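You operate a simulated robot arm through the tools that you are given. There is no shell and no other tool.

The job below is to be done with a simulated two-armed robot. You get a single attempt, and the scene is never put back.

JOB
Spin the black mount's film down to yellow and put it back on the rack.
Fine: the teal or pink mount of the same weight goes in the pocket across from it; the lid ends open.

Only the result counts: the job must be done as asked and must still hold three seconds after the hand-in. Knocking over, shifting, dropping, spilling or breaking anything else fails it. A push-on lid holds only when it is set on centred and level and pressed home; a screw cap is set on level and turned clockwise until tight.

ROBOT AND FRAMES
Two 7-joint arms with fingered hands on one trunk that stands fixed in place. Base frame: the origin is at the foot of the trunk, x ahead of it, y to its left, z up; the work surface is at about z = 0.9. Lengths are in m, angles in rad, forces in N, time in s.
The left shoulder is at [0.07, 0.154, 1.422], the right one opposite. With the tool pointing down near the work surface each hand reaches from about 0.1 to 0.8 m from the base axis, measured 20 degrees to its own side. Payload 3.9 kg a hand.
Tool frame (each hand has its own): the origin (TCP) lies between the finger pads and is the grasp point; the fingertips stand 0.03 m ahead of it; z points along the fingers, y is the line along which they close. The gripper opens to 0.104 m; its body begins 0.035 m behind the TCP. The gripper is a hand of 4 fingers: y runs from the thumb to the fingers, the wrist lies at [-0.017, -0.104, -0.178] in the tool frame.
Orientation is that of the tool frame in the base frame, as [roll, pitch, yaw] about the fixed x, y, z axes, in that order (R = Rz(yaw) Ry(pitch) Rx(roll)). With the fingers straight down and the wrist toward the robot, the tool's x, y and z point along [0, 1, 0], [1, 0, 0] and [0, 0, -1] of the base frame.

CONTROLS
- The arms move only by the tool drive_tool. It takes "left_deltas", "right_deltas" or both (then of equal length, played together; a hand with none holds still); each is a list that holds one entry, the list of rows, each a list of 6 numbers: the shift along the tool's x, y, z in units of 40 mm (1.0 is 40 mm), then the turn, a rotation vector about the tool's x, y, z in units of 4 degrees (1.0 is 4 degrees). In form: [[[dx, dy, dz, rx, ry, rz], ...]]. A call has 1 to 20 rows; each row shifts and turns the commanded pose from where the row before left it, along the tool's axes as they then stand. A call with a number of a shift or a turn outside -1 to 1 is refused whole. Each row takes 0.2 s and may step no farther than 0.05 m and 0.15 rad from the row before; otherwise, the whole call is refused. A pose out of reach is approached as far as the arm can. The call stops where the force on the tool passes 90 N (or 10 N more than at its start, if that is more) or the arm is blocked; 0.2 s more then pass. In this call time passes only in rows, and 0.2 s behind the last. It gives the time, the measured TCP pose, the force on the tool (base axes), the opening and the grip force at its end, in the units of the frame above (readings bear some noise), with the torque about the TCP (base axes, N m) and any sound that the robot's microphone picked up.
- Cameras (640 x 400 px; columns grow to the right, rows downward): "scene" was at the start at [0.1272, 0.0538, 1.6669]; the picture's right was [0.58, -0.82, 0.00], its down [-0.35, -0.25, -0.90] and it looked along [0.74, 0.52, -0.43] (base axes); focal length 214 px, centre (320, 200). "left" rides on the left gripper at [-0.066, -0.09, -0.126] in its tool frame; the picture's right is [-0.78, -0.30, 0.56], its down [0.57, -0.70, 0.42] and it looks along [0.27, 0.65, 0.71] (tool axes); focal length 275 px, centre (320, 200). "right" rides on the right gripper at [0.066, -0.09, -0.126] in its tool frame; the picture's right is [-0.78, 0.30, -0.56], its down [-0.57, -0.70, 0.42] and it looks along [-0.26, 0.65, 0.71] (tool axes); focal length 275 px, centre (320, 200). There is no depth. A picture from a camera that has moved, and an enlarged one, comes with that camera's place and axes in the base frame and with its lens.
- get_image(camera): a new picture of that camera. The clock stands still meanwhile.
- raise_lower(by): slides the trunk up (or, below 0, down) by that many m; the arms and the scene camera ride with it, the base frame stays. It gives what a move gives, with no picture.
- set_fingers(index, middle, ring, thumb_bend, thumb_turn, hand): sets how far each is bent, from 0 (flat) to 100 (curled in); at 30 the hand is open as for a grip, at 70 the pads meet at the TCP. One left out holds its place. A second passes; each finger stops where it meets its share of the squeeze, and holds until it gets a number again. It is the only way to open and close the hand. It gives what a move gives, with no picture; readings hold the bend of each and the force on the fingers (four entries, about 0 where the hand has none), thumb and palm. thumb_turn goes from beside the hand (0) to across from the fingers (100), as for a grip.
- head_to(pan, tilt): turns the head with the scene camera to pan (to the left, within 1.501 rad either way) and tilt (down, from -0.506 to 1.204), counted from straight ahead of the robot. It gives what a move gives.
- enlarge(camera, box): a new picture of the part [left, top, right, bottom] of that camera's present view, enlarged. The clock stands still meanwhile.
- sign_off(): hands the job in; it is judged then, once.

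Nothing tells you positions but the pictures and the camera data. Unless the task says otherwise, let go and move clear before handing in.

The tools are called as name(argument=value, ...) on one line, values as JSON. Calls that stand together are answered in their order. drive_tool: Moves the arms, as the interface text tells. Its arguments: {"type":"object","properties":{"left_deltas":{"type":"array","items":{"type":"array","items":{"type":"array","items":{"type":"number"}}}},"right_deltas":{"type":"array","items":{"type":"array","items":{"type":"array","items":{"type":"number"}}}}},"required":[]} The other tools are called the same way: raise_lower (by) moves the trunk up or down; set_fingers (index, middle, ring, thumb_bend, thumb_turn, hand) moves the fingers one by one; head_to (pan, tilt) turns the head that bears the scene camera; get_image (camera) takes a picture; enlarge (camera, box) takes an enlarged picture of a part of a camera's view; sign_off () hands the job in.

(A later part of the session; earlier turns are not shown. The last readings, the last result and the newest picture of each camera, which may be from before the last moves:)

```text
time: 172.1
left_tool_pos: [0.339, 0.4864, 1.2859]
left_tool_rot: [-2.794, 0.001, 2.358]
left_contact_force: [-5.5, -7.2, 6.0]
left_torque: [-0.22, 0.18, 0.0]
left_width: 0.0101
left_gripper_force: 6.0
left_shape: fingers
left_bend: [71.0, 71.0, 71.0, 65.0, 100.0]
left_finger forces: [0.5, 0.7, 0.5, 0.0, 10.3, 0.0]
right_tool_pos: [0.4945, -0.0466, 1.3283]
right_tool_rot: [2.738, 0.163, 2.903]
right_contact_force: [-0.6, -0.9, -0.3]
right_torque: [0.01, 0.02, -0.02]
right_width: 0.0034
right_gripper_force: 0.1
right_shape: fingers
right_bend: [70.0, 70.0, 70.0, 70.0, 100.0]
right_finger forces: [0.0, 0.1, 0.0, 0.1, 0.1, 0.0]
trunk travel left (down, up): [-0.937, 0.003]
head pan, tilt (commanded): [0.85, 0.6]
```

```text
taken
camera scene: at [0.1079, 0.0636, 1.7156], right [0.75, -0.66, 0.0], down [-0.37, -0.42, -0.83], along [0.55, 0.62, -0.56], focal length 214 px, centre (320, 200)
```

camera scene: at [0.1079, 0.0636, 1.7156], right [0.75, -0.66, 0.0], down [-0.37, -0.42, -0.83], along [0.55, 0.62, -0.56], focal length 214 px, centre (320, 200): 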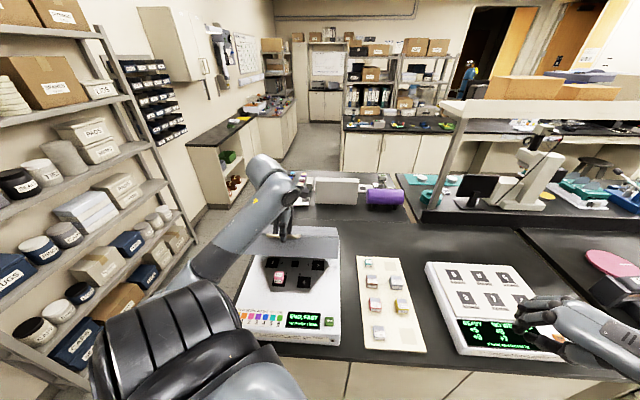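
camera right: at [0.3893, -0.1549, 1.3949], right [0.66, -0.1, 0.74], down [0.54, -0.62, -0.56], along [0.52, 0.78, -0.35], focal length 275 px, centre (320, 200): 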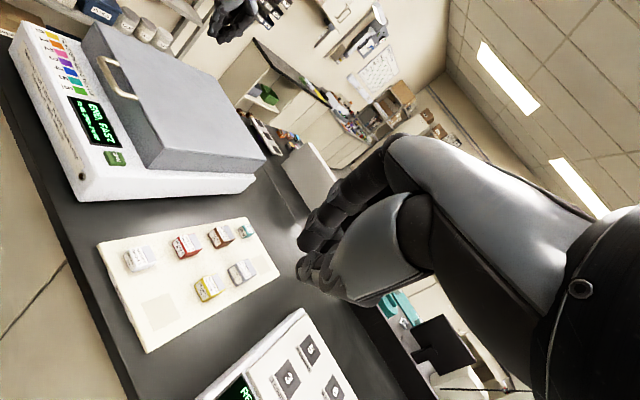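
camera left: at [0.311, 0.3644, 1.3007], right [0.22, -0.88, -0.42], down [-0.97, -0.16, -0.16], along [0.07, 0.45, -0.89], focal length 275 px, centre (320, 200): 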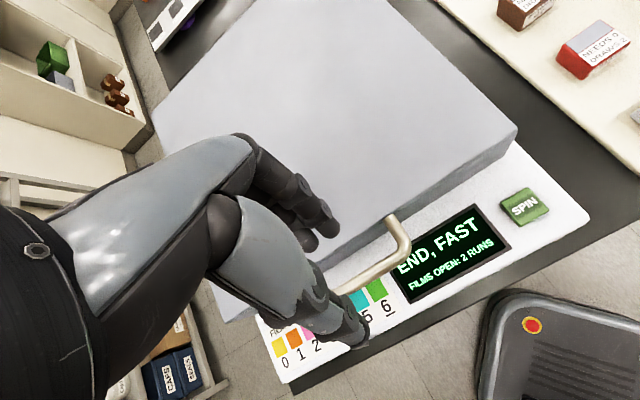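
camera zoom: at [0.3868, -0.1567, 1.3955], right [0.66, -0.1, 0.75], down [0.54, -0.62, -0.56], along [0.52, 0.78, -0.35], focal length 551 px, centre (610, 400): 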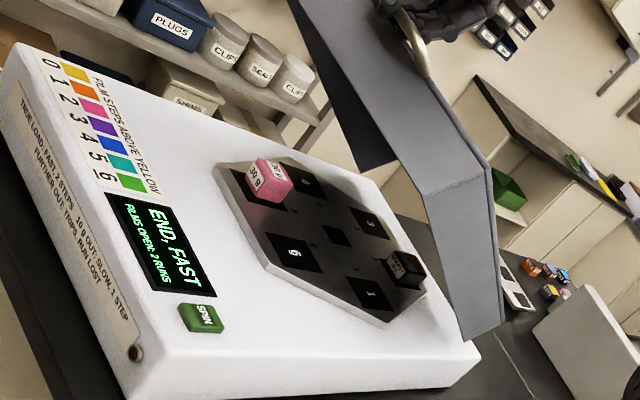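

Rotor and both mounts are in view and in place; the lid is at about 40°. I'll continue to 60°, then bring the tilt back to level while going on.

drive_tool(left_deltas=[[[0, 0.245, -0.5255, 0, 0, 0], [0, 0.245, -0.5255, 0, 0, 0], [0, 0.245, -0.5255, 0, 0, 0], [0, 0.333, -0.474, 0, 0, 0], [0, 0.333, -0.474, 0, 0, 0], [0, 0.333, -0.474, 0, 0, 0]]])

get_image(camera="left")

get_image(camera="scene")

```text
time: 173.5
left_tool_pos: [0.4167, 0.5655, 1.3738]
left_tool_rot: [-2.793, -0.001, 2.354]
left_contact_force: [-1.1, -0.2, 0.2]
left_torque: [-0.03, 0.03, -0.04]
left_width: 0.0
left_gripper_force: 0.7
left_shape: fingers
left_bend: [71.0, 72.0, 72.0, 71.0, 100.0]
left_finger forces: [0.0, 0.1, 0.0, 0.0, 1.3, 0.0]
right_tool_pos: [0.4964, -0.0451, 1.3256]
right_tool_rot: [2.738, 0.161, 2.905]
right_contact_force: [-0.8, -0.5, -1.0]
right_torque: [0.01, -0.01, -0.02]
right_width: 0.0035
right_gripper_force: 0.0
right_shape: fingers
right_bend: [70.0, 70.0, 70.0, 70.0, 100.0]
right_finger forces: [0.0, 0.1, 0.1, 0.1, 0.0, 0.0]
trunk travel left (down, up): [-0.937, 0.003]
head pan, tilt (commanded): [0.85, 0.6]
```

```text
taken
camera left: at [0.4342, 0.4874, 1.5229], right [0.22, -0.88, -0.42], down [-0.97, -0.16, -0.16], along [0.07, 0.45, -0.89], focal length 275 px, centre (320, 200)
```

left: 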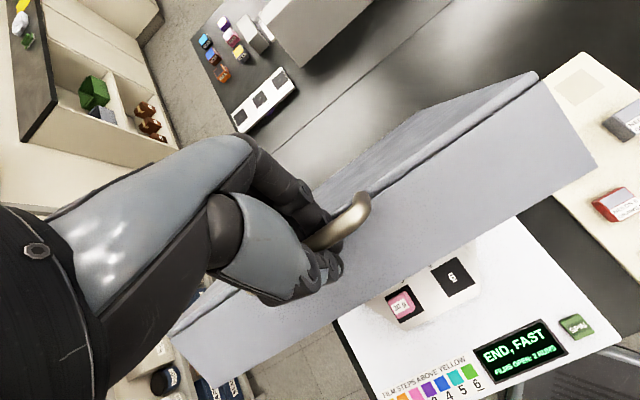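

```text
taken
camera scene: at [0.1114, 0.0656, 1.7152], right [0.75, -0.66, 0.0], down [-0.37, -0.42, -0.82], along [0.54, 0.62, -0.57], focal length 214 px, centre (320, 200)
```

scene: 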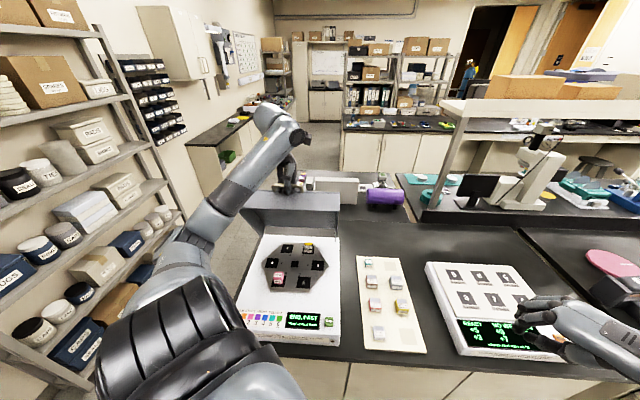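

The film on the black mount now shows yellow. I'll carry the lid on to upright, levelling the hand on the way.

drive_tool(left_deltas=[[[0, 0.396, -0.41, -0.556, 0, 0], [0, 0.411, -0.395, -0.556, 0, 0], [0, 0.426, -0.379, -0.556, 0, 0], [0, 0.497, -0.277, -0.556, 0, 0], [0, 0.507, -0.257, -0.556, 0, 0], [0, 0.517, -0.238, -0.556, 0, 0], [0, 0.555, -0.12, -0.556, 0, 0], [0, 0.559, -0.0985, -0.556, 0, 0]]])

get_image(camera="left")

get_image(camera="scene")

```text
time: 175.3
left_tool_pos: [0.5417, 0.6877, 1.423]
left_tool_rot: [-3.097, -0.002, 2.356]
left_contact_force: [-1.6, 0.8, -14.3]
left_torque: [-0.22, -0.07, 0.03]
left_width: 0.0009
left_gripper_force: 6.2
left_shape: fingers
left_bend: [71.0, 71.0, 70.0, 71.0, 100.0]
left_finger forces: [3.0, 2.7, 5.5, 0.0, 1.8, 0.0]
right_tool_pos: [0.4989, -0.042, 1.3242]
right_tool_rot: [2.742, 0.158, 2.904]
right_contact_force: [-0.1, -0.1, -0.3]
right_torque: [0.01, 0.01, 0.0]
right_width: 0.0034
right_gripper_force: 0.1
right_shape: fingers
right_bend: [70.0, 70.0, 70.0, 70.0, 100.0]
right_finger forces: [0.0, 0.0, 0.1, 0.0, 0.1, 0.0]
trunk travel left (down, up): [-0.937, 0.003]
head pan, tilt (commanded): [0.85, 0.6]
```

```text
taken
camera left: at [0.5291, 0.5815, 1.5529], right [0.32, -0.77, -0.54], down [-0.91, -0.1, -0.39], along [0.25, 0.62, -0.74], focal length 275 px, centre (320, 200)
```

left: 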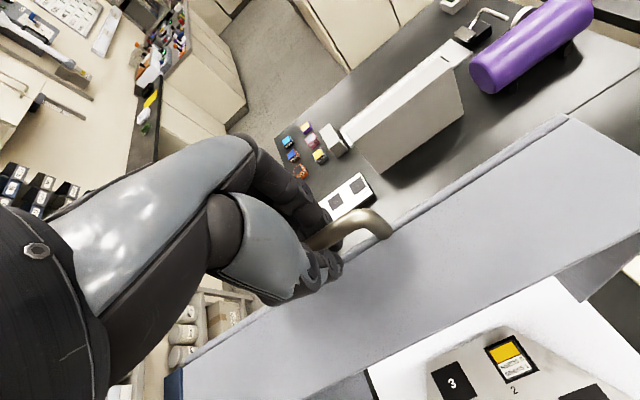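

```text
taken
camera scene: at [0.1139, 0.0701, 1.7147], right [0.75, -0.66, 0.0], down [-0.37, -0.43, -0.82], along [0.54, 0.62, -0.57], focal length 214 px, centre (320, 200)
```

scene: 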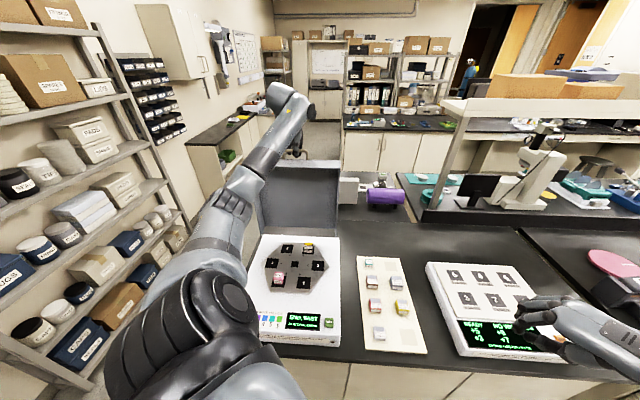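

The film is plainly yellow, and the lid is at about 87°. I'll push it the last bit to where it stood at the start and then let go.

drive_tool(left_deltas=[[[0, 0.2, 0.05, 0, 0, 0], [0, 0.15, 0.05, 0, 0, 0], [0, 0, 0, 0, 0, 0]]])

set_fingers(hand="left", index=45, middle=45, ring=45, thumb_bend=45)

enlarge(camera="left", box=[260, 150, 460, 350])

```text
time: 176.1
left_tool_pos: [0.5485, 0.6954, 1.4225]
left_tool_rot: [-3.104, 0.0, 2.357]
left_contact_force: [0.0, 0.7, -7.7]
left_torque: [-0.12, -0.05, 0.0]
left_width: 0.0005
left_gripper_force: 4.0
left_shape: fingers
left_bend: [71.0, 71.0, 71.0, 71.0, 100.0]
left_finger forces: [2.4, 1.5, 3.6, 0.0, 1.5, 0.0]
right_tool_pos: [0.4965, -0.0438, 1.3263]
right_tool_rot: [2.74, 0.161, 2.903]
right_contact_force: [-0.7, 0.4, 0.0]
right_torque: [0.0, 0.0, 0.0]
right_width: 0.0034
right_gripper_force: 0.1
right_shape: fingers
right_bend: [70.0, 70.0, 70.0, 70.0, 100.0]
right_finger forces: [0.0, 0.0, 0.1, 0.1, 0.1, 0.0]
trunk travel left (down, up): [-0.937, 0.003]
head pan, tilt (commanded): [0.85, 0.6]
```

```text
time: 177.1
left_tool_pos: [0.5472, 0.6935, 1.4246]
left_tool_rot: [-3.102, -0.001, 2.357]
left_contact_force: [-0.3, 0.5, 0.8]
left_torque: [0.0, 0.0, -0.03]
left_width: 0.0661
left_gripper_force: 0.1
left_shape: fingers
left_bend: [45.0, 45.0, 45.0, 45.0, 99.0]
left_finger forces: [0.1, 0.0, 0.1, 0.0, 0.0, 0.0]
right_tool_pos: [0.4962, -0.0451, 1.3273]
right_tool_rot: [2.737, 0.163, 2.902]
right_contact_force: [-0.5, 0.8, -0.7]
right_torque: [0.0, -0.01, 0.01]
right_width: 0.0034
right_gripper_force: 0.0
right_shape: fingers
right_bend: [70.0, 70.0, 70.0, 70.0, 100.0]
right_finger forces: [0.0, 0.0, 0.0, 0.1, 0.0, 0.1]
trunk travel left (down, up): [-0.937, 0.003]
head pan, tilt (commanded): [0.85, 0.6]
```

```text
2.00 times, centred on (360, 250) of left
camera zoom: at [0.5342, 0.5864, 1.5526], right [0.32, -0.77, -0.55], down [-0.91, -0.1, -0.4], along [0.25, 0.63, -0.74], focal length 551 px, centre (240, 100)
```

zoom: 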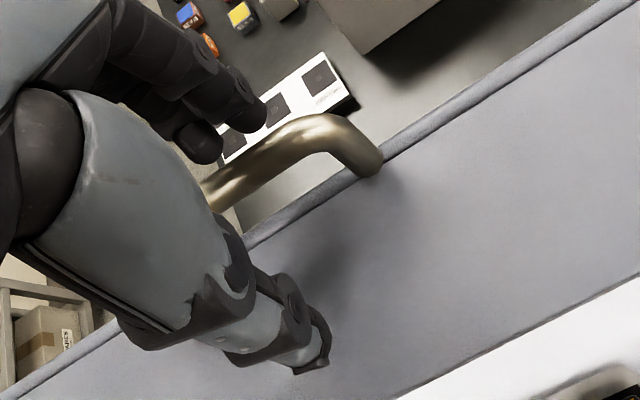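

The bar is free. I'll lift the hand straight off and check that the lid stays open.

drive_tool(left_deltas=[[[0, 0, -0.5, 0, 0, 0], [0, 0, -0.8, 0, 0, 0], [0, 0, -0.8, 0, 0, 0]]])

drive_tool(left_deltas=[[[0, 0, 0, 0, 0, 0], [0, 0, 0, 0, 0, 0], [0, 0, 0, 0, 0, 0], [0, 0, 0, 0, 0, 0], [0, 0, 0, 0, 0, 0]]])

get_image(camera="scene")

get_image(camera="left")

```text
time: 177.9
left_tool_pos: [0.5506, 0.6963, 1.5088]
left_tool_rot: [-3.103, -0.003, 2.356]
left_contact_force: [-1.1, -0.5, 0.8]
left_torque: [0.01, 0.03, 0.02]
left_width: 0.066
left_gripper_force: 0.1
left_shape: fingers
left_bend: [45.0, 45.0, 45.0, 45.0, 99.0]
left_finger forces: [0.0, 0.1, 0.0, 0.1, 0.0, 0.1]
right_tool_pos: [0.4953, -0.0465, 1.3279]
right_tool_rot: [2.738, 0.16, 2.904]
right_contact_force: [0.5, 0.8, 0.5]
right_torque: [0.01, 0.0, -0.01]
right_width: 0.0032
right_gripper_force: 0.0
right_shape: fingers
right_bend: [70.0, 70.0, 70.0, 70.0, 100.0]
right_finger forces: [0.0, 0.0, 0.0, 0.1, 0.1, 0.0]
trunk travel left (down, up): [-0.937, 0.003]
head pan, tilt (commanded): [0.85, 0.6]
```

```text
time: 179.1
left_tool_pos: [0.5502, 0.6976, 1.5075]
left_tool_rot: [-3.103, 0.0, 2.356]
left_contact_force: [-0.5, 0.0, 0.0]
left_torque: [0.01, -0.01, -0.02]
left_width: 0.0659
left_gripper_force: 0.1
left_shape: fingers
left_bend: [45.0, 45.0, 45.0, 45.0, 99.0]
left_finger forces: [0.1, 0.0, 0.0, 0.1, 0.1, 0.0]
right_tool_pos: [0.4947, -0.0456, 1.3263]
right_tool_rot: [2.739, 0.16, 2.906]
right_contact_force: [0.0, 0.4, 0.3]
right_torque: [0.0, 0.0, -0.01]
right_width: 0.0032
right_gripper_force: 0.0
right_shape: fingers
right_bend: [70.0, 70.0, 70.0, 70.0, 100.0]
right_finger forces: [0.1, 0.0, 0.0, 0.0, 0.1, 0.0]
trunk travel left (down, up): [-0.937, 0.003]
head pan, tilt (commanded): [0.85, 0.6]
```

```text
taken
camera scene: at [0.1106, 0.0659, 1.7153], right [0.75, -0.66, 0.0], down [-0.37, -0.42, -0.82], along [0.54, 0.62, -0.57], focal length 214 px, centre (320, 200)
```

scene: 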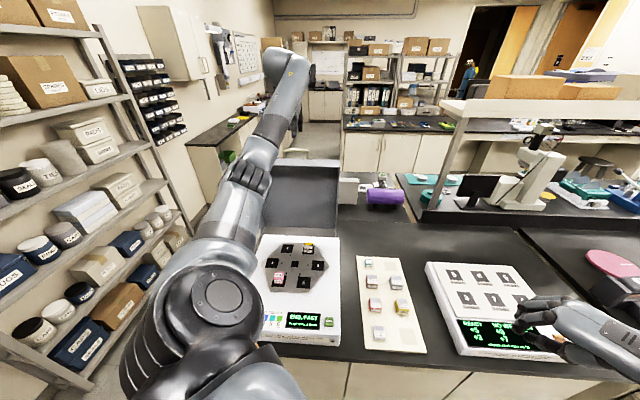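

```text
taken
camera left: at [0.5369, 0.5909, 1.6362], right [0.32, -0.77, -0.55], down [-0.91, -0.1, -0.4], along [0.25, 0.63, -0.74], focal length 275 px, centre (320, 200)
```

left: 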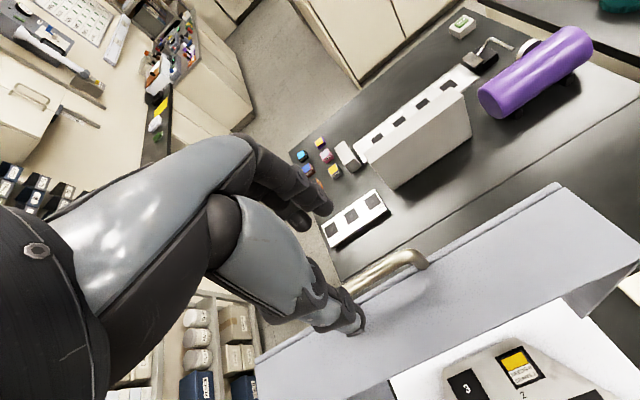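

The lid stays open on its own. Now for the black mount: I'll move the right arm further aside and measure the mount's exact position.

drive_tool(right_deltas=[[[-0.6, -0.7, -0.2, 0, 0, 0], [-0.6, -0.7, -0.2, 0, 0, 0], [-0.6, -0.7, -0.2, 0, 0, 0], [-0.6, -0.7, -0.2, 0, 0, 0], [-0.3, -0.9, -0.2, 0, 0, 0]]])

head_to(pan=0.75, tilt=0.75)

get_image(camera="scene")

enlarge(camera="left", box=[450, 310, 590, 400])

```text
time: 180.3
left_tool_pos: [0.5501, 0.6974, 1.5085]
left_tool_rot: [-3.104, -0.002, 2.356]
left_contact_force: [-0.4, -1.5, 0.3]
left_torque: [0.03, 0.01, 0.0]
left_width: 0.0661
left_gripper_force: 0.1
left_shape: fingers
left_bend: [45.0, 45.0, 45.0, 45.0, 99.0]
left_finger forces: [0.0, 0.0, 0.1, 0.0, 0.1, 0.0]
right_tool_pos: [0.5646, -0.2216, 1.322]
right_tool_rot: [2.737, 0.161, 2.903]
right_contact_force: [0.1, -0.5, 0.7]
right_torque: [0.01, 0.0, 0.0]
right_width: 0.0034
right_gripper_force: 0.0
right_shape: fingers
right_bend: [70.0, 70.0, 70.0, 70.0, 100.0]
right_finger forces: [0.0, 0.0, 0.0, 0.0, 0.2, 0.0]
trunk travel left (down, up): [-0.937, 0.003]
head pan, tilt (commanded): [0.85, 0.6]
```

```text
time: 181.0
left_tool_pos: [0.5501, 0.6973, 1.508]
left_tool_rot: [-3.104, 0.0, 2.357]
left_contact_force: [0.1, 0.3, 0.5]
left_torque: [-0.01, 0.01, -0.02]
left_width: 0.0662
left_gripper_force: 0.1
left_shape: fingers
left_bend: [45.0, 45.0, 45.0, 45.0, 99.0]
left_finger forces: [0.0, 0.0, 0.0, 0.0, 0.0, 0.0]
right_tool_pos: [0.5645, -0.2206, 1.3225]
right_tool_rot: [2.738, 0.16, 2.905]
right_contact_force: [0.3, -0.7, -0.3]
right_torque: [-0.01, 0.01, 0.0]
right_width: 0.0033
right_gripper_force: 0.1
right_shape: fingers
right_bend: [70.0, 70.0, 70.0, 70.0, 100.0]
right_finger forces: [0.1, 0.0, 0.0, 0.0, 0.1, 0.1]
trunk travel left (down, up): [-0.937, 0.003]
head pan, tilt (commanded): [0.75, 0.75]
```

```text
taken
camera scene: at [0.1128, 0.0551, 1.7025], right [0.68, -0.73, 0.0], down [-0.5, -0.46, -0.73], along [0.53, 0.5, -0.68], focal length 214 px, centre (320, 200)
```

scene: 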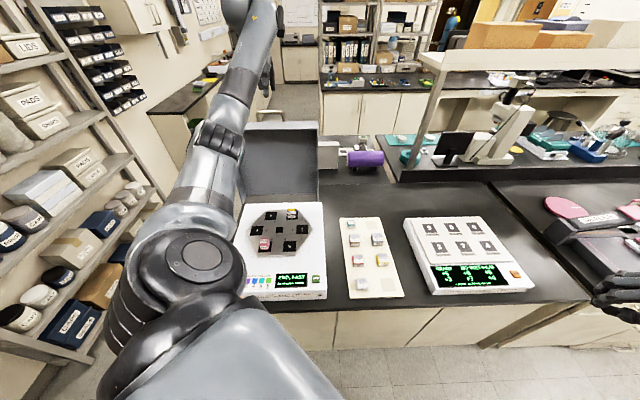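

```text
4.44 times, centred on (520, 355) of left
camera zoom: at [0.5367, 0.59, 1.6366], right [0.32, -0.77, -0.55], down [-0.91, -0.1, -0.4], along [0.25, 0.63, -0.74], focal length 1224 px, centre (-569, -489)
```

zoom: 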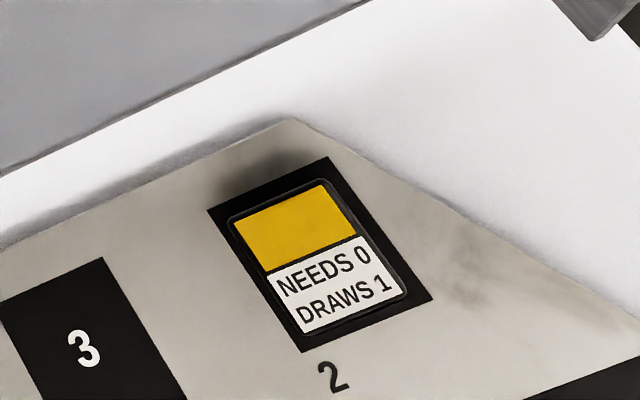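

The black mount, with a yellow film, is centred at (0.506, 0.593) in pocket 2. I'll bring the left hand back from over the lid and turn it 90°, so that it grips the mount from the sides and stays clear of the open lid.

drive_tool(left_deltas=[[[0, -0.9, 0, -0.27, 0, 0], [0, -0.9, 0, -0.27, 0, 0], [0, -0.9, 0, 0, 0, 0], [0, -0.9, 0, 0, 0, 0], [0, -0.9, 0, 0, 0, 0], [0, -0.9, 0, 0, 0, 0], [0, 0, 0.1, 0, 0, 0.978], [0, 0, 0.1, 0, 0, 0.978], [0, 0, 0.1, 0, 0, 0.978], [0, 0, 0.1, 0, 0, 0.978], [0, 0, 0.1, 0, 0, 0.978], [0, 0, 0.1, 0, 0, 0.978], [0, 0, 0.1, 0, 0, 0.978], [0, 0, 0.1, 0, 0, 0.978], [0, 0, 0.1, 0, 0, 0.978], [0, 0, 0.1, 0, 0, 0.978], [0, 0, 0.1, 0, 0, 0.978]]])

drive_tool(left_deltas=[[[0, 0, 0.1, 0, 0, 0.978], [0, 0, 0.1, 0, 0, 0.978], [0, 0, 0.1, 0, 0, 0.978], [0, 0, 0.1, 0, 0, 0.978], [0, 0, 0.1, 0, 0, 0.978], [0, 0, 0.1, 0, 0, 0.978], [0, 0, 0.1, 0, 0, 0.978], [0, 0, 0.1, 0, 0, 0.978], [0, 0, 0.1, 0, 0, 0.978], [0, 0, 0.1, 0, 0, 0.978], [0, 0, 0.1, 0, 0, 0.978], [0, 0, 0.1, 0, 0, 0.978]]])

get_image(camera="scene")

get_image(camera="left")

```text
time: 184.6
left_tool_pos: [0.3975, 0.5448, 1.465]
left_tool_rot: [-3.141, 0.002, 1.602]
left_contact_force: [0.3, 0.0, 0.6]
left_torque: [0.01, -0.04, 0.0]
left_width: 0.0664
left_gripper_force: 0.0
left_shape: fingers
left_bend: [45.0, 45.0, 45.0, 45.0, 99.0]
left_finger forces: [0.0, 0.0, 0.0, 0.0, 0.1, 0.0]
right_tool_pos: [0.5648, -0.2199, 1.3226]
right_tool_rot: [2.741, 0.162, 2.905]
right_contact_force: [0.2, 0.3, 0.1]
right_torque: [0.02, -0.01, -0.02]
right_width: 0.0032
right_gripper_force: 0.1
right_shape: fingers
right_bend: [70.0, 70.0, 70.0, 70.0, 100.0]
right_finger forces: [0.0, 0.0, 0.0, 0.0, 0.0, 0.0]
trunk travel left (down, up): [-0.937, 0.003]
head pan, tilt (commanded): [0.75, 0.75]
```

```text
time: 187.2
left_tool_pos: [0.3975, 0.5445, 1.4166]
left_tool_rot: [-3.14, 0.0, 0.787]
left_contact_force: [0.2, 0.6, 0.0]
left_torque: [0.06, -0.02, 0.04]
left_width: 0.0665
left_gripper_force: 0.0
left_shape: fingers
left_bend: [45.0, 45.0, 45.0, 45.0, 99.0]
left_finger forces: [0.1, 0.1, 0.0, 0.1, 0.1, 0.0]
right_tool_pos: [0.5644, -0.2201, 1.3216]
right_tool_rot: [2.739, 0.16, 2.905]
right_contact_force: [-0.1, -0.2, -0.5]
right_torque: [0.0, 0.04, -0.01]
right_width: 0.0031
right_gripper_force: 0.0
right_shape: fingers
right_bend: [70.0, 70.0, 70.0, 70.0, 100.0]
right_finger forces: [0.0, 0.0, 0.0, 0.1, 0.0, 0.1]
trunk travel left (down, up): [-0.937, 0.003]
head pan, tilt (commanded): [0.75, 0.75]
```

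```text
taken
camera scene: at [0.1129, 0.0563, 1.7024], right [0.68, -0.73, 0.0], down [-0.5, -0.47, -0.73], along [0.53, 0.5, -0.68], focal length 214 px, centre (320, 200)
```

scene: 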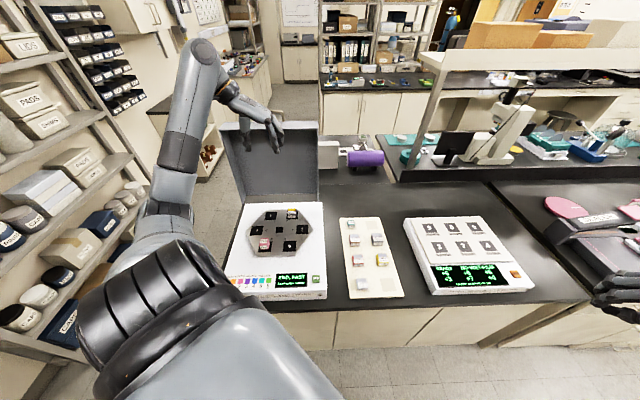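

```text
taken
camera left: at [0.2867, 0.5611, 1.5426], right [-0.76, -0.34, -0.56], down [-0.09, 0.9, -0.42], along [0.65, -0.27, -0.71], focal length 275 px, centre (320, 200)
```

left: 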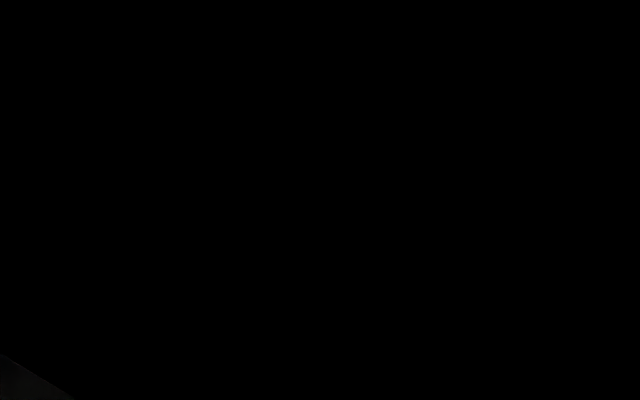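

The hand is turned and the elbow is still out to the left. I'll lower the trunk 0.13 m for reach, curl the ring finger away from the lid side, and move over the black mount.

raise_lower(by=-0.13)

set_fingers(hand="left", index=45, middle=45, ring=95, thumb_bend=45)

drive_tool(left_deltas=[[[0.5375, 0.2115, 0.683, 0, 0, 0], [0.5375, 0.2115, 0.683, 0, 0, 0], [0.5375, 0.2115, 0.683, 0, 0, 0], [0.5375, 0.2115, 0.683, 0, 0, 0], [0.5375, 0.2115, 0.5, 0, 0, 0]]])

get_image(camera="left")

get_image(camera="scene")

```text
time: 188.8
left_tool_pos: [0.3968, 0.5439, 1.2878]
left_tool_rot: [3.141, 0.0, 0.787]
left_contact_force: [1.4, 0.2, 0.3]
left_torque: [0.01, 0.01, 0.03]
left_width: 0.0662
left_gripper_force: 0.0
left_shape: fingers
left_bend: [45.0, 45.0, 45.0, 45.0, 99.0]
left_finger forces: [0.0, 0.1, 0.0, 0.1, 0.1, 0.1]
right_tool_pos: [0.5654, -0.22, 1.1927]
right_tool_rot: [2.737, 0.164, 2.902]
right_contact_force: [-1.0, 0.0, -0.1]
right_torque: [0.01, 0.02, -0.01]
right_width: 0.0033
right_gripper_force: 0.1
right_shape: fingers
right_bend: [70.0, 70.0, 70.0, 70.0, 100.0]
right_finger forces: [0.0, 0.0, 0.0, 0.0, 0.0, 0.0]
trunk travel left (down, up): [-0.807, 0.133]
head pan, tilt (commanded): [0.75, 0.75]
```

```text
time: 189.8
left_tool_pos: [0.3973, 0.5439, 1.287]
left_tool_rot: [-3.141, -0.001, 0.786]
left_contact_force: [-0.5, 0.4, -0.4]
left_torque: [-0.03, 0.01, -0.01]
left_width: 0.0661
left_gripper_force: 0.0
left_shape: fingers
left_bend: [45.0, 45.0, 95.0, 45.0, 99.0]
left_finger forces: [0.1, 0.1, 0.0, 0.1, 0.0, 0.0]
right_tool_pos: [0.5648, -0.2204, 1.1914]
right_tool_rot: [2.739, 0.161, 2.904]
right_contact_force: [-0.9, 0.6, 0.4]
right_torque: [-0.01, -0.02, 0.01]
right_width: 0.0034
right_gripper_force: 0.0
right_shape: fingers
right_bend: [70.0, 70.0, 70.0, 70.0, 100.0]
right_finger forces: [0.0, 0.0, 0.1, 0.0, 0.0, 0.0]
trunk travel left (down, up): [-0.807, 0.133]
head pan, tilt (commanded): [0.75, 0.75]
```

```text
time: 190.9
left_tool_pos: [0.5044, 0.5925, 1.1567]
left_tool_rot: [-3.139, 0.002, 0.789]
left_contact_force: [1.2, 0.4, -0.1]
left_torque: [-0.02, 0.04, -0.06]
left_width: 0.0664
left_gripper_force: 0.2
left_shape: fingers
left_bend: [45.0, 45.0, 95.0, 45.0, 99.0]
left_finger forces: [0.1, 0.1, 0.0, 0.1, 0.1, 0.0]
right_tool_pos: [0.5658, -0.2201, 1.1918]
right_tool_rot: [2.74, 0.161, 2.904]
right_contact_force: [0.3, 1.3, -0.3]
right_torque: [0.04, 0.02, 0.02]
right_width: 0.0031
right_gripper_force: 0.0
right_shape: fingers
right_bend: [70.0, 70.0, 70.0, 70.0, 100.0]
right_finger forces: [0.1, 0.1, 0.0, 0.0, 0.0, 0.0]
trunk travel left (down, up): [-0.807, 0.133]
head pan, tilt (commanded): [0.75, 0.75]
```

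```text
taken
camera left: at [0.3952, 0.6076, 1.2818], right [-0.76, -0.34, -0.56], down [-0.09, 0.9, -0.42], along [0.64, -0.27, -0.72], focal length 275 px, centre (320, 200)
```

left: 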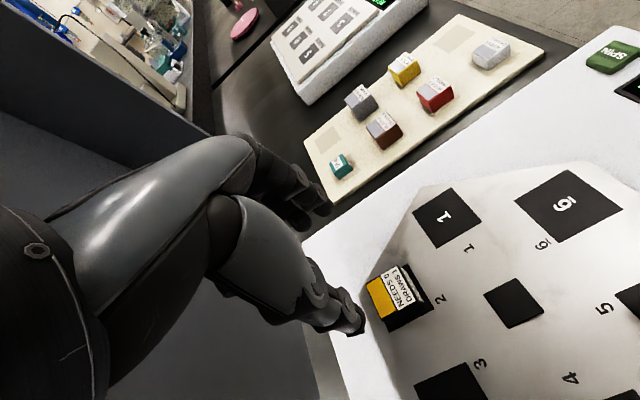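

```text
taken
camera scene: at [0.1147, 0.0564, 1.5722], right [0.68, -0.73, 0.0], down [-0.5, -0.47, -0.73], along [0.53, 0.5, -0.68], focal length 214 px, centre (320, 200)
```

scene: 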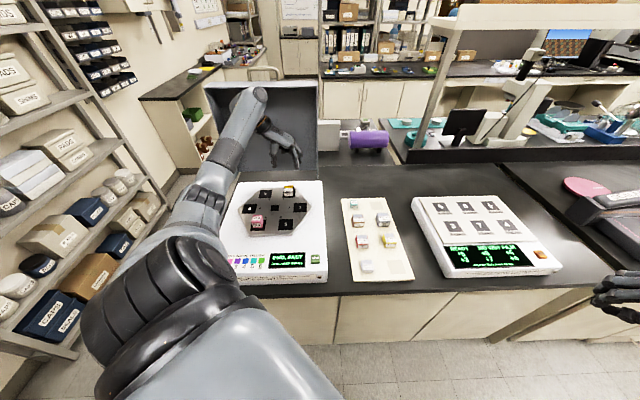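

The black mount is right below the hand. I'll enlarge to check alignment before going down.

enlarge(camera="left", box=[300, 200, 480, 360])

```text
2.50 times, centred on (390, 280) of left
camera zoom: at [0.3952, 0.6076, 1.2818], right [-0.76, -0.34, -0.56], down [-0.09, 0.9, -0.42], along [0.64, -0.27, -0.72], focal length 688 px, centre (145, 0)
```

zoom: 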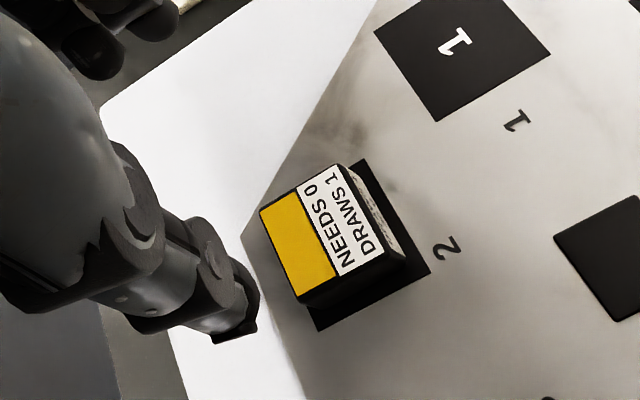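

The mount is within 5 mm of the grip centre. I'll trim and lower to about 3.5 cm above grip height.

drive_tool(left_deltas=[[[-0.1, -0.125, 0.68, 0, 0, 0], [0, 0, 0.68, 0, 0, 0], [0, 0, 0.68, 0, 0, 0]]])

get_image(camera="left")

enlarge(camera="scene", box=[200, 60, 340, 240])

```text
time: 191.8
left_tool_pos: [0.4984, 0.5896, 1.0761]
left_tool_rot: [-3.139, 0.0, 0.784]
left_contact_force: [0.1, -0.8, -0.5]
left_torque: [-0.01, 0.01, -0.01]
left_width: 0.0664
left_gripper_force: 0.0
left_shape: fingers
left_bend: [45.0, 45.0, 95.0, 45.0, 99.0]
left_finger forces: [0.1, 0.1, 0.1, 0.0, 0.0, 0.1]
right_tool_pos: [0.5646, -0.2202, 1.1914]
right_tool_rot: [2.74, 0.161, 2.904]
right_contact_force: [-0.6, -0.4, 0.6]
right_torque: [-0.01, 0.04, -0.03]
right_width: 0.0031
right_gripper_force: 0.0
right_shape: fingers
right_bend: [70.0, 70.0, 70.0, 70.0, 100.0]
right_finger forces: [0.1, 0.0, 0.1, 0.1, 0.0, 0.0]
trunk travel left (down, up): [-0.807, 0.133]
head pan, tilt (commanded): [0.75, 0.75]
```

```text
taken
camera left: at [0.3876, 0.6066, 1.2021], right [-0.76, -0.34, -0.56], down [-0.09, 0.9, -0.42], along [0.64, -0.27, -0.71], focal length 275 px, centre (320, 200)
```

left: 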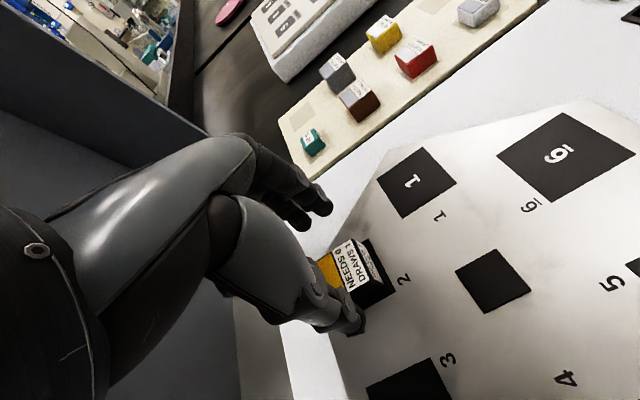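

```text
2.22 times, centred on (270, 150) of scene
camera zoom: at [0.1131, 0.056, 1.5724], right [0.68, -0.73, 0.0], down [-0.5, -0.47, -0.73], along [0.53, 0.5, -0.68], focal length 477 px, centre (431, 311)
```

zoom: 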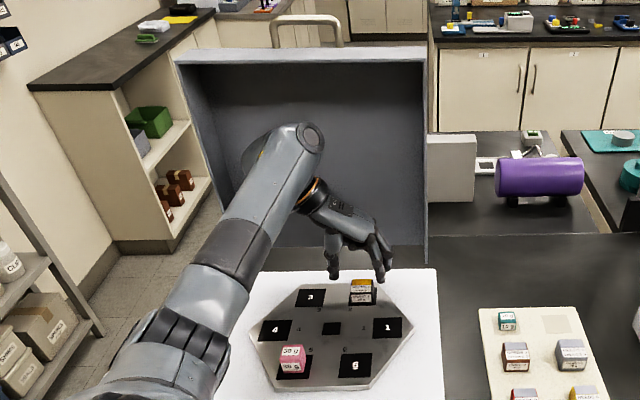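

The mount stands between thumb and fingers. I'll lower the last 34 mm.

drive_tool(left_deltas=[[[0, 0, 0.3, 0, 0, 0], [0, 0, 0.3, 0, 0, 0], [0, 0, 0.25, 0, 0, 0]]])

enlarge(camera="left", box=[250, 160, 430, 360])

enlarge(camera="scene", box=[240, 120, 320, 220])

```text
time: 192.6
left_tool_pos: [0.4963, 0.5912, 1.0431]
left_tool_rot: [-3.141, -0.001, 0.788]
left_contact_force: [0.4, -0.5, -0.2]
left_torque: [0.02, -0.01, 0.02]
left_width: 0.0662
left_gripper_force: 0.2
left_shape: fingers
left_bend: [45.0, 45.0, 95.0, 45.0, 99.0]
left_finger forces: [0.0, 0.0, 0.0, 0.0, 0.1, 0.0]
right_tool_pos: [0.5648, -0.2203, 1.1916]
right_tool_rot: [2.738, 0.161, 2.905]
right_contact_force: [-0.1, -0.6, 0.0]
right_torque: [-0.02, -0.03, 0.03]
right_width: 0.0034
right_gripper_force: 0.1
right_shape: fingers
right_bend: [70.0, 70.0, 70.0, 70.0, 100.0]
right_finger forces: [0.1, 0.0, 0.1, 0.0, 0.0, 0.1]
trunk travel left (down, up): [-0.807, 0.133]
head pan, tilt (commanded): [0.75, 0.75]
```

```text
2.00 times, centred on (340, 260) of left
camera zoom: at [0.3867, 0.6072, 1.1682], right [-0.76, -0.34, -0.56], down [-0.09, 0.9, -0.42], along [0.65, -0.27, -0.71], focal length 551 px, centre (280, 80)
```

zoom: 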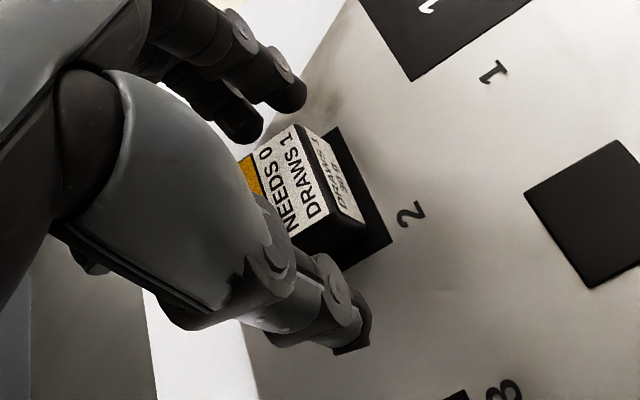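

```text
4.00 times, centred on (280, 170) of scene
camera zoom: at [0.1127, 0.0561, 1.5724], right [0.68, -0.73, 0.0], down [-0.5, -0.47, -0.73], along [0.53, 0.5, -0.68], focal length 858 px, centre (480, 320)
```

zoom: 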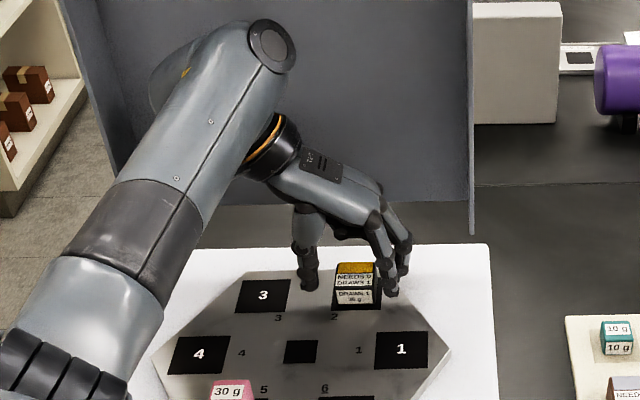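

Perfectly placed: thumb on one side, index and middle on the other. I'll close gently.

set_fingers(hand="left", index=60, middle=60, thumb_bend=60)

enlarge(camera="left", box=[250, 160, 430, 360])

```text
time: 193.6
left_tool_pos: [0.4967, 0.5902, 1.0422]
left_tool_rot: [-3.139, -0.001, 0.787]
left_contact_force: [0.1, 0.1, -0.8]
left_torque: [-0.04, 0.04, -0.03]
left_width: 0.0386
left_gripper_force: 4.8
left_shape: fingers
left_bend: [57.0, 57.0, 95.0, 56.0, 100.0]
left_finger forces: [2.4, 2.5, 0.0, 0.0, 4.8, 0.0]
right_tool_pos: [0.5647, -0.2198, 1.1916]
right_tool_rot: [2.739, 0.162, 2.904]
right_contact_force: [0.0, 0.2, 0.8]
right_torque: [0.0, -0.01, 0.03]
right_width: 0.0033
right_gripper_force: 0.1
right_shape: fingers
right_bend: [70.0, 70.0, 70.0, 70.0, 100.0]
right_finger forces: [0.0, 0.0, 0.0, 0.1, 0.0, 0.1]
trunk travel left (down, up): [-0.807, 0.133]
head pan, tilt (commanded): [0.75, 0.75]
```

```text
2.00 times, centred on (340, 260) of left
camera zoom: at [0.3868, 0.6071, 1.1684], right [-0.76, -0.34, -0.56], down [-0.09, 0.9, -0.42], along [0.65, -0.27, -0.71], focal length 551 px, centre (280, 80)
```

zoom: 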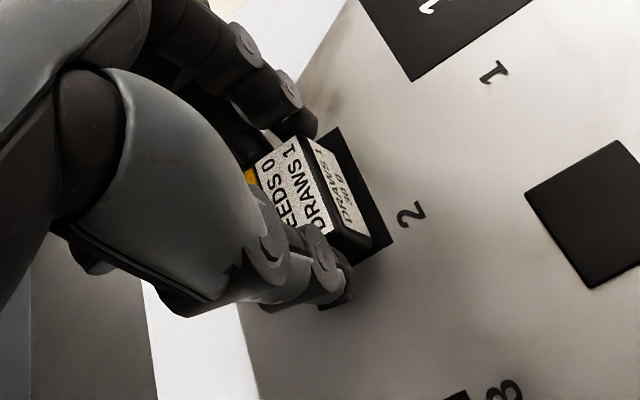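

The grip holds at about 5 N, evenly on both sides. I'll lift the black mount straight up.

drive_tool(left_deltas=[[[0, 0, -0.2, 0, 0, 0], [0, 0, -0.4, 0, 0, 0], [0, 0, -0.6, 0, 0, 0], [0, 0, -0.8, 0, 0, 0], [0, 0, -0.8, 0, 0, 0]]])

get_image(camera="left")

enlarge(camera="scene", box=[200, 60, 440, 300])

```text
time: 194.8
left_tool_pos: [0.498, 0.5902, 1.1547]
left_tool_rot: [-3.141, 0.0, 0.787]
left_contact_force: [0.6, 0.2, -0.2]
left_torque: [-0.01, -0.05, 0.0]
left_width: 0.0382
left_gripper_force: 4.8
left_shape: fingers
left_bend: [57.0, 57.0, 95.0, 56.0, 100.0]
left_finger forces: [2.4, 2.5, 0.0, 0.1, 4.8, 0.0]
right_tool_pos: [0.5642, -0.2198, 1.1918]
right_tool_rot: [2.738, 0.162, 2.905]
right_contact_force: [-0.6, 0.4, -0.5]
right_torque: [-0.01, 0.02, 0.0]
right_width: 0.0037
right_gripper_force: 0.0
right_shape: fingers
right_bend: [70.0, 70.0, 70.0, 70.0, 100.0]
right_finger forces: [0.0, 0.1, 0.1, 0.0, 0.0, 0.0]
trunk travel left (down, up): [-0.807, 0.133]
head pan, tilt (commanded): [0.75, 0.75]
```

```text
taken
camera left: at [0.387, 0.6076, 1.2811], right [-0.76, -0.34, -0.56], down [-0.09, 0.9, -0.42], along [0.65, -0.27, -0.71], focal length 275 px, centre (320, 200)
```

left: 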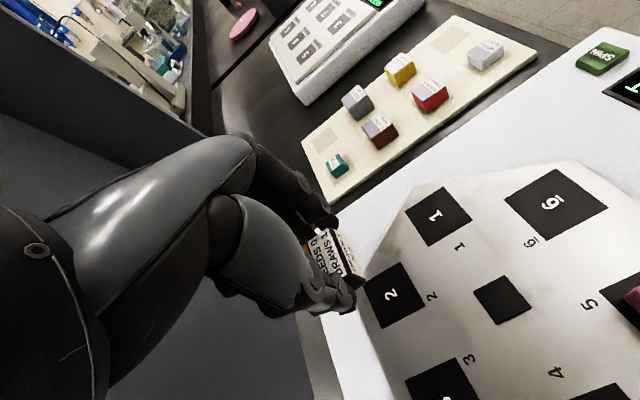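

```text
1.67 times, centred on (320, 180) of scene
camera zoom: at [0.1125, 0.0555, 1.5724], right [0.68, -0.73, 0.0], down [-0.5, -0.47, -0.73], along [0.53, 0.5, -0.68], focal length 358 px, centre (320, 233)
```

zoom: 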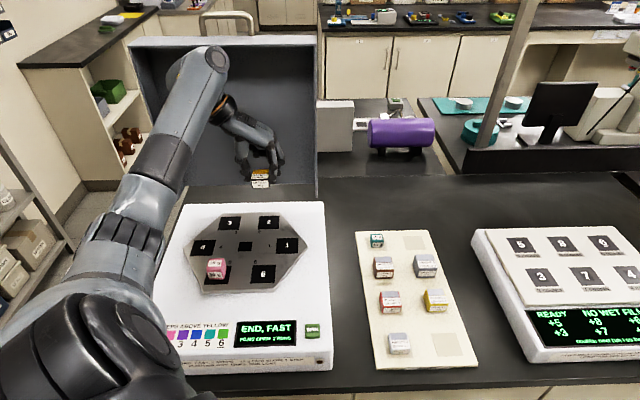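

The black mount is held level and pocket 2 is empty. I'll carry it across toward the rack's empty front-right slot at a safe height.

drive_tool(left_deltas=[[[-0.5606, 0.715, -0.1, 0, 0, 0], [-0.5606, 0.715, -0.1, 0, 0, 0], [-0.5606, 0.715, -0.1, 0, 0, 0], [-0.5606, 0.715, 0, 0, 0, 0], [-0.5606, 0.715, 0, 0, 0, 0], [-0.5606, 0.715, 0, 0, 0, 0], [-0.5606, 0.715, 0, 0, 0, 0]]])

drive_tool(left_deltas=[[[-0.5606, 0.715, 0, 0, 0, 0], [-0.5606, 0.715, 0, 0, 0, 0], [-0.5606, 0.715, 0, 0, 0, 0], [-0.5606, 0.715, 0, 0, 0, 0], [-0.5606, 0.715, 0, 0, 0, 0]]])

get_image(camera="left")

get_image(camera="scene")

```text
time: 196.3
left_tool_pos: [0.529, 0.3345, 1.1659]
left_tool_rot: [-3.14, 0.002, 0.789]
left_contact_force: [0.5, -0.1, 0.4]
left_torque: [0.01, -0.04, -0.01]
left_width: 0.0386
left_gripper_force: 5.0
left_shape: fingers
left_bend: [57.0, 57.0, 95.0, 56.0, 100.0]
left_finger forces: [2.4, 2.5, 0.1, 0.0, 4.7, 0.0]
right_tool_pos: [0.5651, -0.2202, 1.1915]
right_tool_rot: [2.738, 0.162, 2.903]
right_contact_force: [-0.3, 0.7, 0.0]
right_torque: [0.03, 0.0, -0.01]
right_width: 0.0035
right_gripper_force: 0.0
right_shape: fingers
right_bend: [70.0, 70.0, 70.0, 70.0, 100.0]
right_finger forces: [0.0, 0.0, 0.0, 0.0, 0.0, 0.0]
trunk travel left (down, up): [-0.807, 0.133]
head pan, tilt (commanded): [0.75, 0.75]
```

```text
time: 197.6
left_tool_pos: [0.55, 0.1552, 1.1659]
left_tool_rot: [-3.139, 0.0, 0.785]
left_contact_force: [0.9, -0.3, -1.0]
left_torque: [0.04, -0.01, 0.01]
left_width: 0.0386
left_gripper_force: 4.6
left_shape: fingers
left_bend: [57.0, 57.0, 95.0, 56.0, 100.0]
left_finger forces: [2.4, 2.4, 0.0, 0.0, 4.7, 0.0]
right_tool_pos: [0.5649, -0.2221, 1.1914]
right_tool_rot: [2.74, 0.161, 2.904]
right_contact_force: [0.9, -0.3, -0.3]
right_torque: [-0.01, 0.0, 0.01]
right_width: 0.0036
right_gripper_force: 0.1
right_shape: fingers
right_bend: [70.0, 70.0, 70.0, 70.0, 100.0]
right_finger forces: [0.0, 0.0, 0.0, 0.0, 0.0, 0.0]
trunk travel left (down, up): [-0.807, 0.133]
head pan, tilt (commanded): [0.75, 0.75]
```

```text
taken
camera left: at [0.4396, 0.1717, 1.2923], right [-0.76, -0.34, -0.56], down [-0.09, 0.9, -0.42], along [0.65, -0.27, -0.72], focal length 275 px, centre (320, 200)
```

left: 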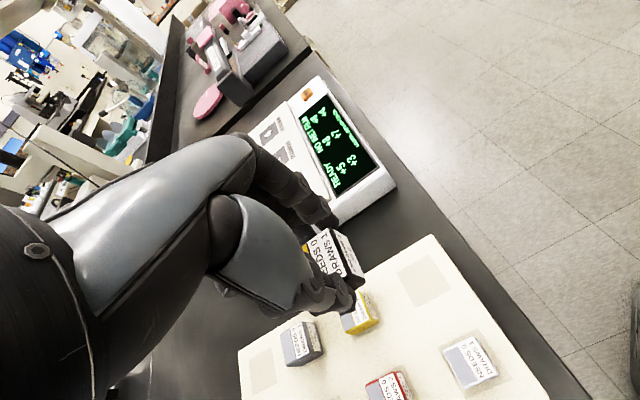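

```text
taken
camera scene: at [0.1137, 0.0537, 1.5724], right [0.68, -0.73, 0.0], down [-0.5, -0.46, -0.73], along [0.53, 0.5, -0.68], focal length 214 px, centre (320, 200)
```

scene: 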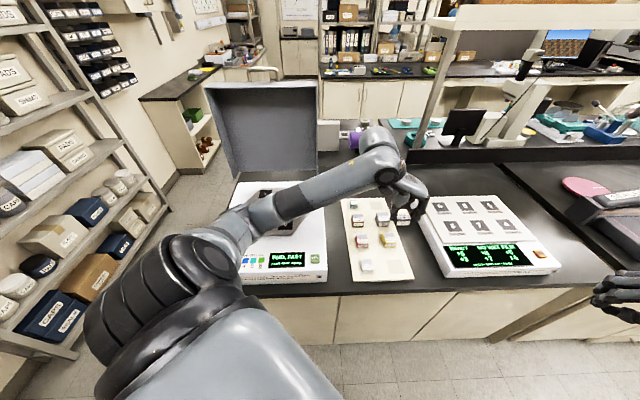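

The empty slot is in view. I'll enlarge to measure its centre.

enlarge(camera="left", box=[340, 220, 520, 400])

enlarge(camera="left", box=[290, 210, 380, 330])

```text
2.22 times, centred on (430, 310) of left
camera zoom: at [0.4396, 0.1717, 1.2923], right [-0.76, -0.34, -0.56], down [-0.09, 0.9, -0.42], along [0.65, -0.27, -0.72], focal length 612 px, centre (76, -44)
```

zoom: 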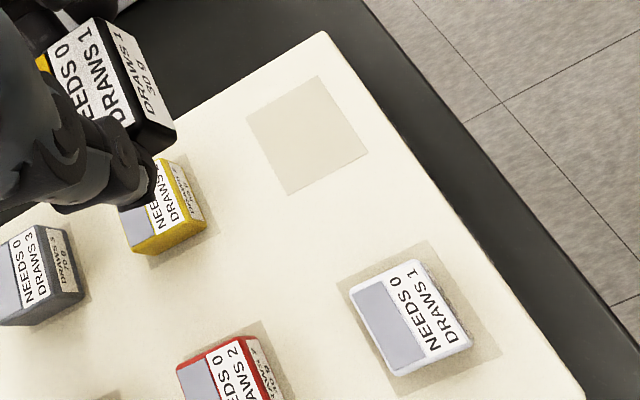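

```text
3.33 times, centred on (335, 270) of left
camera zoom: at [0.4396, 0.1717, 1.2923], right [-0.76, -0.34, -0.56], down [-0.09, 0.9, -0.42], along [0.65, -0.27, -0.72], focal length 918 px, centre (270, -33)
```

zoom: 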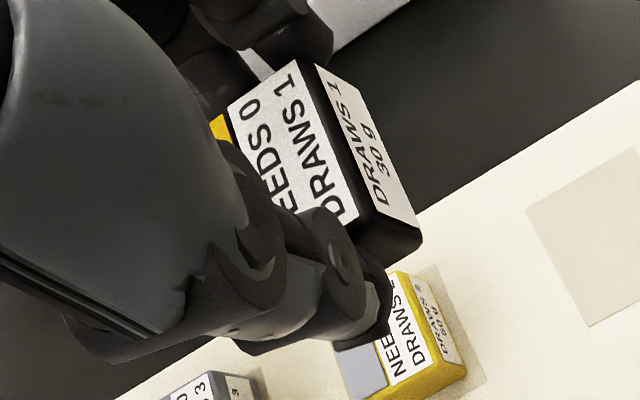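

The slot centre is at (0.559, 0.124). I'll centre the mount over it and come down to about 6 cm above.

drive_tool(left_deltas=[[[-0.104, 0.1525, 0.7, 0, 0, 0], [-0.104, 0.1525, 0.7, 0, 0, 0], [-0.104, 0.1525, 0.7, 0, 0, 0], [-0.104, 0.1525, 0.7, 0, 0, 0], [-0.104, 0.1525, 0.7, 0, 0, 0]]])

get_image(camera="left")

enlarge(camera="scene", box=[330, 160, 450, 290])

```text
time: 198.8
left_tool_pos: [0.5582, 0.1225, 1.0254]
left_tool_rot: [-3.14, 0.0, 0.788]
left_contact_force: [0.1, -0.2, 0.2]
left_torque: [0.01, 0.0, 0.0]
left_width: 0.0387
left_gripper_force: 4.5
left_shape: fingers
left_bend: [57.0, 57.0, 95.0, 56.0, 100.0]
left_finger forces: [2.3, 2.4, 0.0, 0.0, 4.7, 0.0]
right_tool_pos: [0.5657, -0.2204, 1.1924]
right_tool_rot: [2.738, 0.162, 2.905]
right_contact_force: [-0.3, 0.3, -0.6]
right_torque: [-0.01, 0.02, 0.0]
right_width: 0.0033
right_gripper_force: 0.0
right_shape: fingers
right_bend: [70.0, 70.0, 70.0, 70.0, 100.0]
right_finger forces: [0.1, 0.0, 0.0, 0.1, 0.0, 0.0]
trunk travel left (down, up): [-0.807, 0.133]
head pan, tilt (commanded): [0.75, 0.75]
```

```text
taken
camera left: at [0.4475, 0.138, 1.1503], right [-0.76, -0.34, -0.56], down [-0.09, 0.9, -0.42], along [0.65, -0.27, -0.71], focal length 275 px, centre (320, 200)
```

left: 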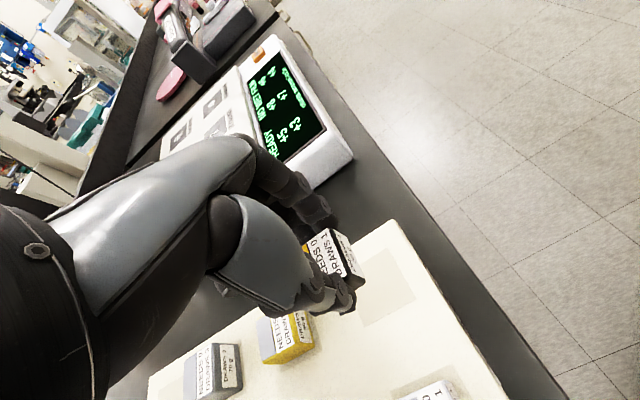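

```text
3.08 times, centred on (390, 225) of scene
camera zoom: at [0.1134, 0.0553, 1.5724], right [0.68, -0.73, 0.0], down [-0.5, -0.47, -0.73], along [0.53, 0.5, -0.68], focal length 660 px, centre (105, 123)
```

zoom: 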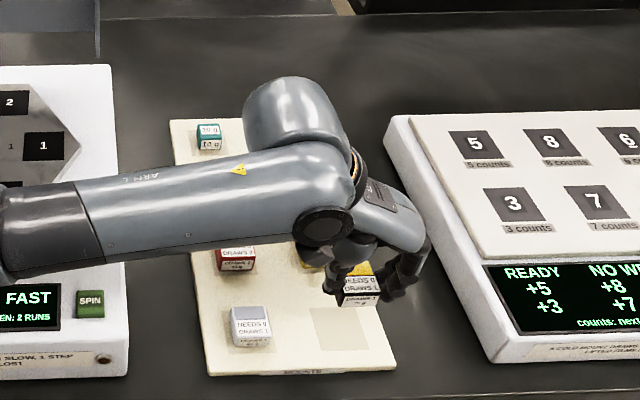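

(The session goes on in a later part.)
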